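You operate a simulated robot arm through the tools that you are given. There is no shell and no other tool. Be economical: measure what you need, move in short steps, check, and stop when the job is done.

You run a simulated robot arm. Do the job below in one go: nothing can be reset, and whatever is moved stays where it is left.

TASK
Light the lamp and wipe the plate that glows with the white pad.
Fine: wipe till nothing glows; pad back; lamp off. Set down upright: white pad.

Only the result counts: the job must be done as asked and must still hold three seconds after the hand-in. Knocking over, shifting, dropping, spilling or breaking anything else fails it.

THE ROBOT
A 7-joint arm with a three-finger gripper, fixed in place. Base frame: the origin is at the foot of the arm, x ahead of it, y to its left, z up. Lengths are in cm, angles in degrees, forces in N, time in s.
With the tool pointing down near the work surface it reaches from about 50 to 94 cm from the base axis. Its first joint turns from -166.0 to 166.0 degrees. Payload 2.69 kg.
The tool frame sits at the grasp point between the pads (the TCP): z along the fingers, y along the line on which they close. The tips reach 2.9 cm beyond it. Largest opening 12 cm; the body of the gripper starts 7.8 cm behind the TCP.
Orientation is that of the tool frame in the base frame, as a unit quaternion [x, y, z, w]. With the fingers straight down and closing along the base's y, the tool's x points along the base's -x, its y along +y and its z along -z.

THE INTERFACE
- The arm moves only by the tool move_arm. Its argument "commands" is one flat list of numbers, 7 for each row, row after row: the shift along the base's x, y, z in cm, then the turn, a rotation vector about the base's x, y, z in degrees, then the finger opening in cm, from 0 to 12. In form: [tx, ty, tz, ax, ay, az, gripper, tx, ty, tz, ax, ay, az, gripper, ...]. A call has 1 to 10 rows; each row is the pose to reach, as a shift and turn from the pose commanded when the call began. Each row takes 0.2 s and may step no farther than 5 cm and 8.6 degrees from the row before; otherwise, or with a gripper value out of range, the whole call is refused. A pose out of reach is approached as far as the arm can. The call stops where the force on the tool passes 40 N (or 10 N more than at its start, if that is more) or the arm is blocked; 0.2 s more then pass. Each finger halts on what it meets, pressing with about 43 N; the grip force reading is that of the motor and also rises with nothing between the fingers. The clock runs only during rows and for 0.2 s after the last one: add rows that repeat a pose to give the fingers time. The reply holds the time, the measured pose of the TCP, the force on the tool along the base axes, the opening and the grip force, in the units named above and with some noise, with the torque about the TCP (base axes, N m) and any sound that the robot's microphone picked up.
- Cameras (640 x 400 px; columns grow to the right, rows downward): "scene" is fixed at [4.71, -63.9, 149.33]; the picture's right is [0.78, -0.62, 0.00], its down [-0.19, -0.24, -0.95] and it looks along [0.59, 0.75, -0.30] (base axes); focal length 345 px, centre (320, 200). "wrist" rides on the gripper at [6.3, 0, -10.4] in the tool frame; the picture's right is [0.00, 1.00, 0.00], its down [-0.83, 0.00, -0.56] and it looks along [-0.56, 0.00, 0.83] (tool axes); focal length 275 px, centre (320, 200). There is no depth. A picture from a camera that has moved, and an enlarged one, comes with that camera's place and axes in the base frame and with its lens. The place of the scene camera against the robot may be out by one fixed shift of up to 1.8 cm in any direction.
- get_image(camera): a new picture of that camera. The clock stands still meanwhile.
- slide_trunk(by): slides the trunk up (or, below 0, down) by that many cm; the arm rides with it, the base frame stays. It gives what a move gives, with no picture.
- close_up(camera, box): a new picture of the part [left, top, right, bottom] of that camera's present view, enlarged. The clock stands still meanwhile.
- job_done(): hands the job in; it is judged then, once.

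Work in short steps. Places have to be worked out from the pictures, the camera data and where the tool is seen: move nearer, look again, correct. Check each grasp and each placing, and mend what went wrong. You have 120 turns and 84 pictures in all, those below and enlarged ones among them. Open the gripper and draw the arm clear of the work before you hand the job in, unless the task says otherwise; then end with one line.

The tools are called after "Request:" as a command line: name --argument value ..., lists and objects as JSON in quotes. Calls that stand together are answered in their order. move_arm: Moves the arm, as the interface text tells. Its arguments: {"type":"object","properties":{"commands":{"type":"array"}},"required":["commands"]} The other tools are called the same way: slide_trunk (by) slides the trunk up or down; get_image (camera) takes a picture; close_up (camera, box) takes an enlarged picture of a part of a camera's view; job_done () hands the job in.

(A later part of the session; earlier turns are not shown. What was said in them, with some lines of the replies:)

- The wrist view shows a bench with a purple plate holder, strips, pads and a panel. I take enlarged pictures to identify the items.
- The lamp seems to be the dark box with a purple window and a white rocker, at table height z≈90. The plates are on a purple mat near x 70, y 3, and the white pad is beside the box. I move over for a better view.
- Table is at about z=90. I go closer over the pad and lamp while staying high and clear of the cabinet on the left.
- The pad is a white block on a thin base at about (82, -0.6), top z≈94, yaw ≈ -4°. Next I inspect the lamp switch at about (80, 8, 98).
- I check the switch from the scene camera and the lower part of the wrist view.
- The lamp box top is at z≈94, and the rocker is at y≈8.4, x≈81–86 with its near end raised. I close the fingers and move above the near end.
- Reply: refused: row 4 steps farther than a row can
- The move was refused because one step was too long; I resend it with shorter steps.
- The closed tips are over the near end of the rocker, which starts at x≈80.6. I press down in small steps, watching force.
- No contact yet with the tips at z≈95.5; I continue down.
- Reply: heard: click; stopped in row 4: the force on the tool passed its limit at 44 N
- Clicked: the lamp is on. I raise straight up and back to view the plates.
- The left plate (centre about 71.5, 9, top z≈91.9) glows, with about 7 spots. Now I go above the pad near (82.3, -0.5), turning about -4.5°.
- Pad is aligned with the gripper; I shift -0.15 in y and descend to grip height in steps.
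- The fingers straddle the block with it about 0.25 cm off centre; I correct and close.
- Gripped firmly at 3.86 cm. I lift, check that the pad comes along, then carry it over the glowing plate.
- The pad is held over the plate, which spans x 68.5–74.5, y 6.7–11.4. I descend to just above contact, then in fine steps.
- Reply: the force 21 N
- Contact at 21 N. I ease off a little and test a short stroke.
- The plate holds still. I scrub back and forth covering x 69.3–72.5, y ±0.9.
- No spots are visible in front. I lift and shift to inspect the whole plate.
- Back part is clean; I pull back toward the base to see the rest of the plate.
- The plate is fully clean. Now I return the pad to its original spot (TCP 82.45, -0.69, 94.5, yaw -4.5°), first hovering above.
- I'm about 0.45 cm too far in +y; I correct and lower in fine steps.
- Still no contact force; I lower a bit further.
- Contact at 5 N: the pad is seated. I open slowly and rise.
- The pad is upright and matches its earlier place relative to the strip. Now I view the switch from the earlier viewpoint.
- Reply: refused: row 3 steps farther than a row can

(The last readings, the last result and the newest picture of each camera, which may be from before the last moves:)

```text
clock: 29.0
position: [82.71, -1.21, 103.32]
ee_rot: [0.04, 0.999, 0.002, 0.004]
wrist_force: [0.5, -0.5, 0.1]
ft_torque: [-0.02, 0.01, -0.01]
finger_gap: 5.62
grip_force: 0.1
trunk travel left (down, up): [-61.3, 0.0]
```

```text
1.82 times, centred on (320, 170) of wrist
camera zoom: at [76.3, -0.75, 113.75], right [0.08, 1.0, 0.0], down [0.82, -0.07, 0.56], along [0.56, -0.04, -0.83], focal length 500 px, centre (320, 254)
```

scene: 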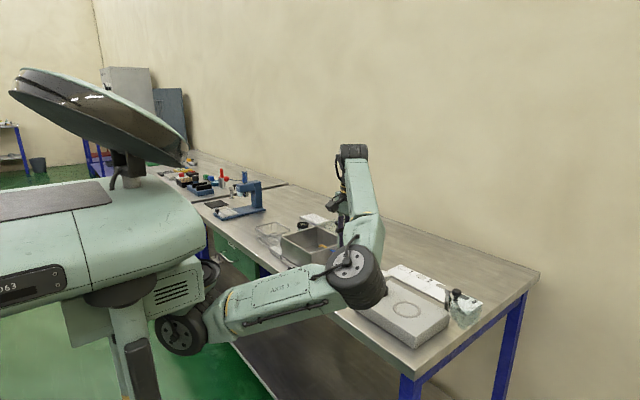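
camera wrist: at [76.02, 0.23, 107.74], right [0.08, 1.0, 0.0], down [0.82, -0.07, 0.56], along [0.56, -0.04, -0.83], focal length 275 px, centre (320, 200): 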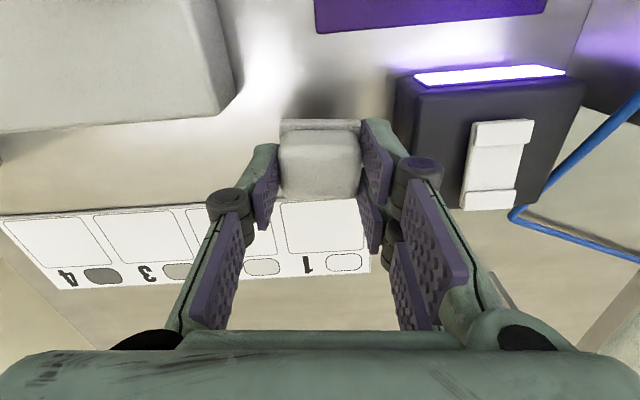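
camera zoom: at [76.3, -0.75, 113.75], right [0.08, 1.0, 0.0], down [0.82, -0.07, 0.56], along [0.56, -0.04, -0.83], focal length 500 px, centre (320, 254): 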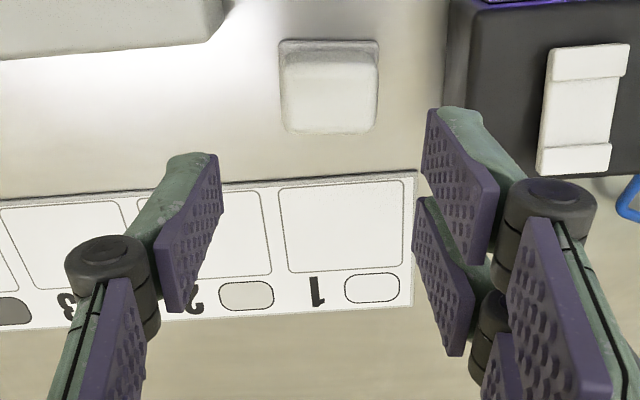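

Refused for step size again; resending with shorter steps.

Request:
move_arm --commands '[-3, 1, 2, 0, 0, 1, 6, -6.5, 3, 4, 0, 0, 2, 7, -10, 5, 6, 0, 0, 3, 8, -14, 7, 6.9, 0, 0, 4, 10, -18, 8.5, 6.9, 0, 0, 4.6, 12, -18.7, 8.5, 6.9, 0, 0, 4.6, 12, -18.7, 8.5, 6.9, 0, 0, 4.6, 12]'

Request:
close_up --camera "wrist" --box '[290, 205, 370, 275]'

Request:
close_up --camera "wrist" --box '[220, 60, 420, 280]'

```text
clock: 30.6
position: [63.77, 7.83, 110.33]
ee_rot: [0.001, 1.0, 0.001, 0.003]
wrist_force: [-0.2, -0.1, -1.2]
ft_torque: [-0.03, -0.01, 0.01]
finger_gap: 12.01
grip_force: 0.0
trunk travel left (down, up): [-61.3, 0.0]
```

```text
5.71 times, centred on (330, 240) of wrist
camera zoom: at [57.44, 7.74, 120.76], right [0.0, 1.0, 0.0], down [0.83, 0.0, 0.56], along [0.56, 0.0, -0.83], focal length 1573 px, centre (263, -29)
```

zoom: 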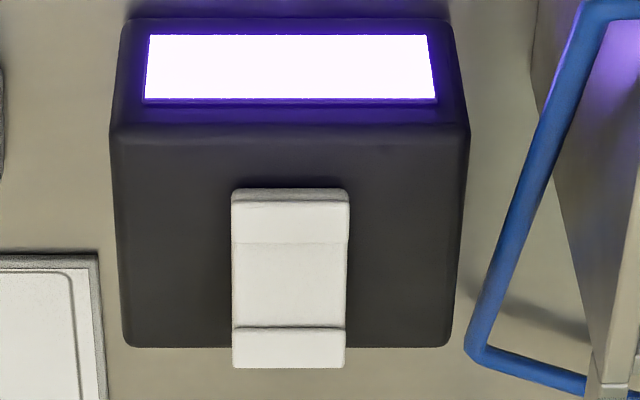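

```text
1.82 times, centred on (320, 170) of wrist
camera zoom: at [57.44, 7.74, 120.76], right [0.0, 1.0, 0.0], down [0.83, 0.0, 0.56], along [0.56, 0.0, -0.83], focal length 500 px, centre (320, 254)
```

zoom: 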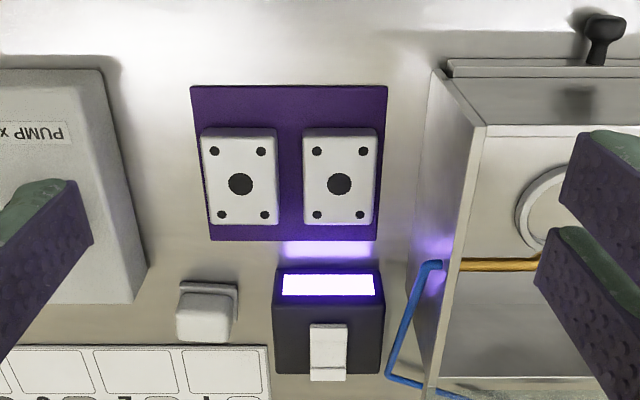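

The rocker's far end is now raised (x≈84–85.5, z≈96). I close the fingers and go above the far end.

Request:
move_arm --commands '[4.5, 0.3, 0, 0, 0, 0, 8, 9, 0.5, 0, 0, 0, 0, 4, 13.5, 0.5, 0, 0, 0, 0, 1, 17.5, 0.5, -2, 0, 0, 0, 0, 21, 0.5, -4, 0, 0, 0, 0, 21, 0.5, -8, 0, 0, 0, 0, 21, 0.5, -10, 0, 0, 0, 0, 21, 0.5, -10, 0, 0, 0, 0]'

Request:
get_image --camera "wrist"

```text
clock: 32.4
position: [84.96, 8.38, 100.2]
ee_rot: [0.001, 1.0, 0.002, 0.004]
wrist_force: [-0.2, -0.6, -0.1]
ft_torque: [0.01, -0.03, 0.05]
finger_gap: 0.01
grip_force: 7.1
trunk travel left (down, up): [-61.3, 0.0]
```

```text
39 pictures are left
camera wrist: at [78.59, 8.22, 110.64], right [0.0, 1.0, 0.0], down [0.83, 0.0, 0.56], along [0.56, 0.0, -0.83], focal length 275 px, centre (320, 200)
```

wrist: 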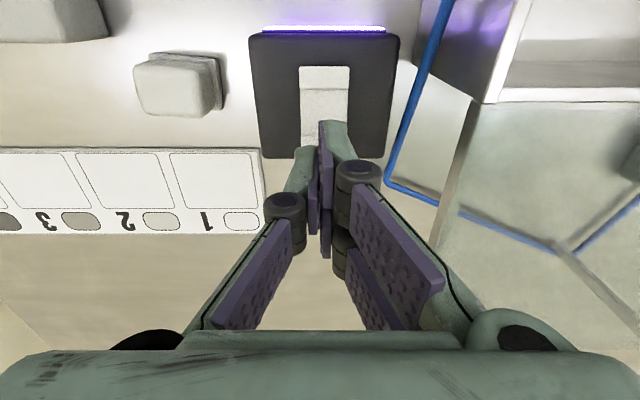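

Alignment looks right; I press in small steps.

Request:
move_arm --commands '[0, 0, -0.8, 0, 0, 0, 0, 0, 0, -1.4, 0, 0, 0, 0, 0, 0, -1.8, 0, 0, 0, 0, 0, 0, -2.1, 0, 0, 0, 0, 0, 0, -2.4, 0, 0, 0, 0, 0, 0, -2.7, 0, 0, 0, 0, 0, 0, -3, 0, 0, 0, 0]'

Request:
get_image --camera "wrist"

```text
clock: 34.0
position: [84.91, 8.51, 98.22]
ee_rot: [0.002, 1.0, 0.004, 0.011]
wrist_force: [-4.8, -3.3, 14.2]
ft_torque: [-0.02, 0.37, 0.06]
finger_gap: 0.61
grip_force: 28.3
trunk travel left (down, up): [-61.3, 0.0]
stopped in row 7: the force on the tool passed its limit at 44 N (the readings are from after the stop); the commanded pose is now the measured one
```

```text
38 pictures are left
camera wrist: at [78.37, 8.22, 108.54], right [0.0, 1.0, 0.01], down [0.82, 0.0, 0.57], along [0.57, 0.01, -0.82], focal length 275 px, centre (320, 200)
```

wrist: 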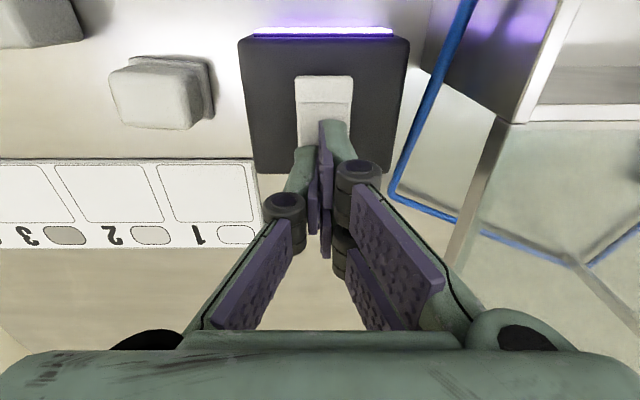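

No click and the lamp is still lit. I lift a bit and look at where the rocker is against the tips.

Request:
close_up --camera "wrist" --box '[270, 60, 370, 180]'

Request:
move_arm --commands '[0, 0, 2, 0, 0, 0, 0, 1.5, 0, 5, 0, 0, 0, 0, 4, 0, 9, 0, 0, 0, 0, 4, 0, 10, 0, 0, 0, 0]'

Request:
close_up --camera "wrist" --box '[220, 40, 420, 180]'

Request:
close_up --camera "scene" --box '[310, 220, 410, 300]'

```text
3.33 times, centred on (320, 120) of wrist
camera zoom: at [78.37, 8.22, 108.54], right [0.0, 1.0, 0.01], down [0.82, 0.0, 0.57], along [0.57, 0.01, -0.82], focal length 918 px, centre (320, 467)
```

zoom: 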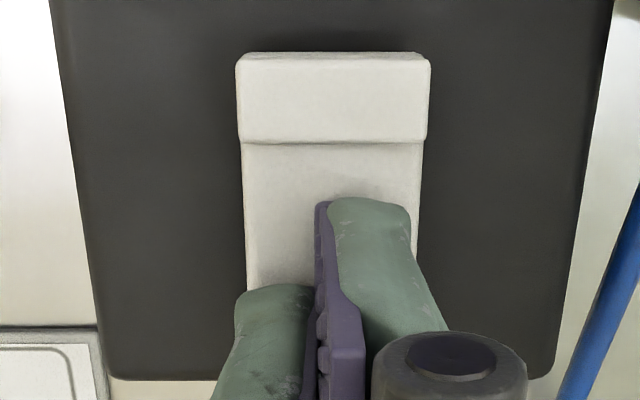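

```text
clock: 35.0
position: [88.97, 8.12, 107.9]
ee_rot: [0.002, 1.0, 0.003, 0.01]
wrist_force: [-0.4, 0.1, -1.1]
ft_torque: [0.0, -0.02, 0.02]
finger_gap: 0.0
grip_force: 28.1
trunk travel left (down, up): [-61.3, 0.0]
```

```text
2.86 times, centred on (320, 110) of wrist
camera zoom: at [82.38, 8.02, 118.26], right [0.0, 1.0, 0.01], down [0.82, 0.0, 0.57], along [0.57, 0.01, -0.82], focal length 786 px, centre (320, 457)
```

zoom: 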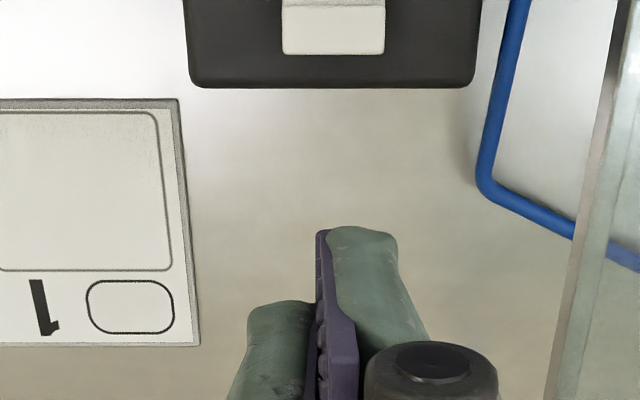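

```text
5.00 times, centred on (360, 260) of scene
camera zoom: at [4.71, -63.9, 149.33], right [0.78, -0.62, 0.0], down [-0.19, -0.24, -0.95], along [0.59, 0.75, -0.3], focal length 1727 px, centre (120, -100)
```

zoom: 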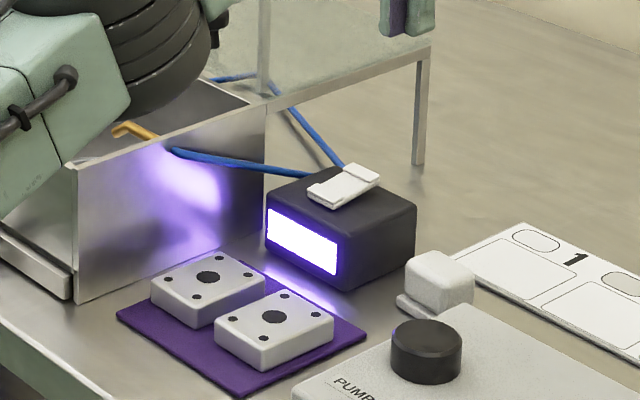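

Now the scene camera shows the far end of the rocker clearly raised, ridge at x≈84.3–85.4. My near prong pressed near the pivot, so I press again at x≈86.

Request:
move_arm --commands '[-2.9, 0.1, -3, 0, 0, 0, 0, -2.9, 0.1, -7, 0, 0, 0, 0, -2.9, 0.1, -9, 0, 0, 0, 0, -2.9, 0.1, -9.4, 0, 0, 0, 0, -2.9, 0.1, -9.8, 0, 0, 0, 0, -2.9, 0.1, -10.1, 0, 0, 0, 0, -2.9, 0.1, -10.4, 0, 0, 0, 0, -2.9, 0.1, -10.7, 0, 0, 0, 0, -2.9, 0.1, -11, 0, 0, 0, 0]'

Request:
close_up --camera "wrist" --box '[250, 30, 390, 190]'

```text
clock: 36.7
position: [86.22, 8.54, 98.08]
ee_rot: [0.002, 1.0, 0.006, 0.016]
wrist_force: [-1.9, -0.3, 13.1]
ft_torque: [0.03, 0.34, 0.14]
finger_gap: 0.0
grip_force: 28.9
trunk travel left (down, up): [-61.3, 0.0]
heard: click
stopped in row 8: the force on the tool passed its limit at 44 N (the readings are from after the stop); the commanded pose is now the measured one
```

```text
2.50 times, centred on (320, 110) of wrist
camera zoom: at [79.53, 8.39, 108.37], right [0.0, 1.0, 0.01], down [0.81, -0.01, 0.58], along [0.58, 0.01, -0.81], focal length 688 px, centre (320, 425)
```

zoom: 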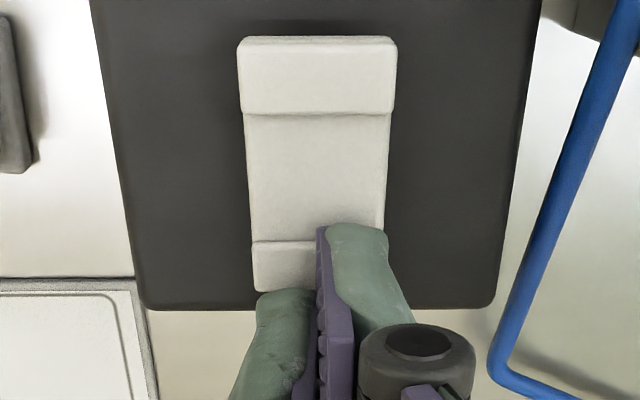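

Click heard. I rise, move clear and verify everything.

Request:
move_arm --commands '[0, 0, 3, 0, 0, 0, 0, 0, 0, 7, 0, 0, 0, 0, -3.5, -0.5, 10, 0, 0, 0, 3, -8, -0.5, 12, 0, 0, 0, 6, -12.5, -0.5, 13, 0, 0, 0, 9, -17, -0.5, 14, 0, 0, 0, 12, -21.5, -0.5, 14, 0, 0, 0, 12, -23, -0.5, 16, 0, 0, 0, 12, -23, -0.5, 16, 0, 0, 0, 12]'

Request:
close_up --camera "wrist" --box '[220, 80, 420, 280]'

Request:
get_image --camera "scene"

```text
clock: 38.7
position: [63.24, 8.05, 113.62]
ee_rot: [0.003, 1.0, 0.006, 0.015]
wrist_force: [-0.4, 0.5, -0.2]
ft_torque: [0.01, 0.02, 0.0]
finger_gap: 11.13
grip_force: 0.0
trunk travel left (down, up): [-61.3, 0.0]
```

```text
2.00 times, centred on (320, 180) of wrist
camera zoom: at [56.62, 7.85, 124.0], right [0.0, 1.0, 0.01], down [0.81, -0.01, 0.58], along [0.58, 0.01, -0.81], focal length 551 px, centre (320, 240)
```

zoom: 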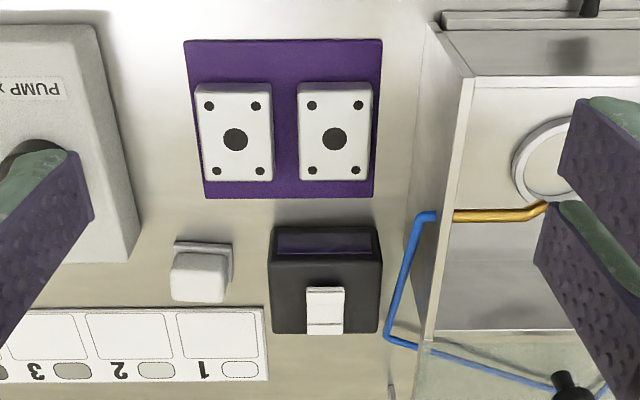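

```text
32 pictures are left
```

scene: 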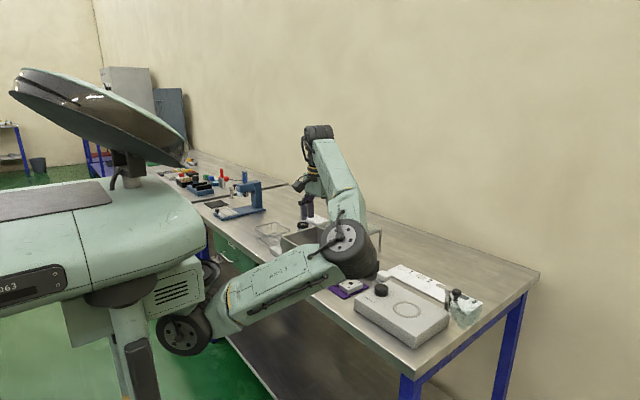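

The lamp is off, the plates and box have not moved, and the pad is upright in its place. The gripper is open and clear, so I hand in.

Request:
job_done

```text
The job is handed in.
```

I lit the lamp, wiped the glowing plate until no spots showed, set the white pad back upright in its place, and switched the lamp off.
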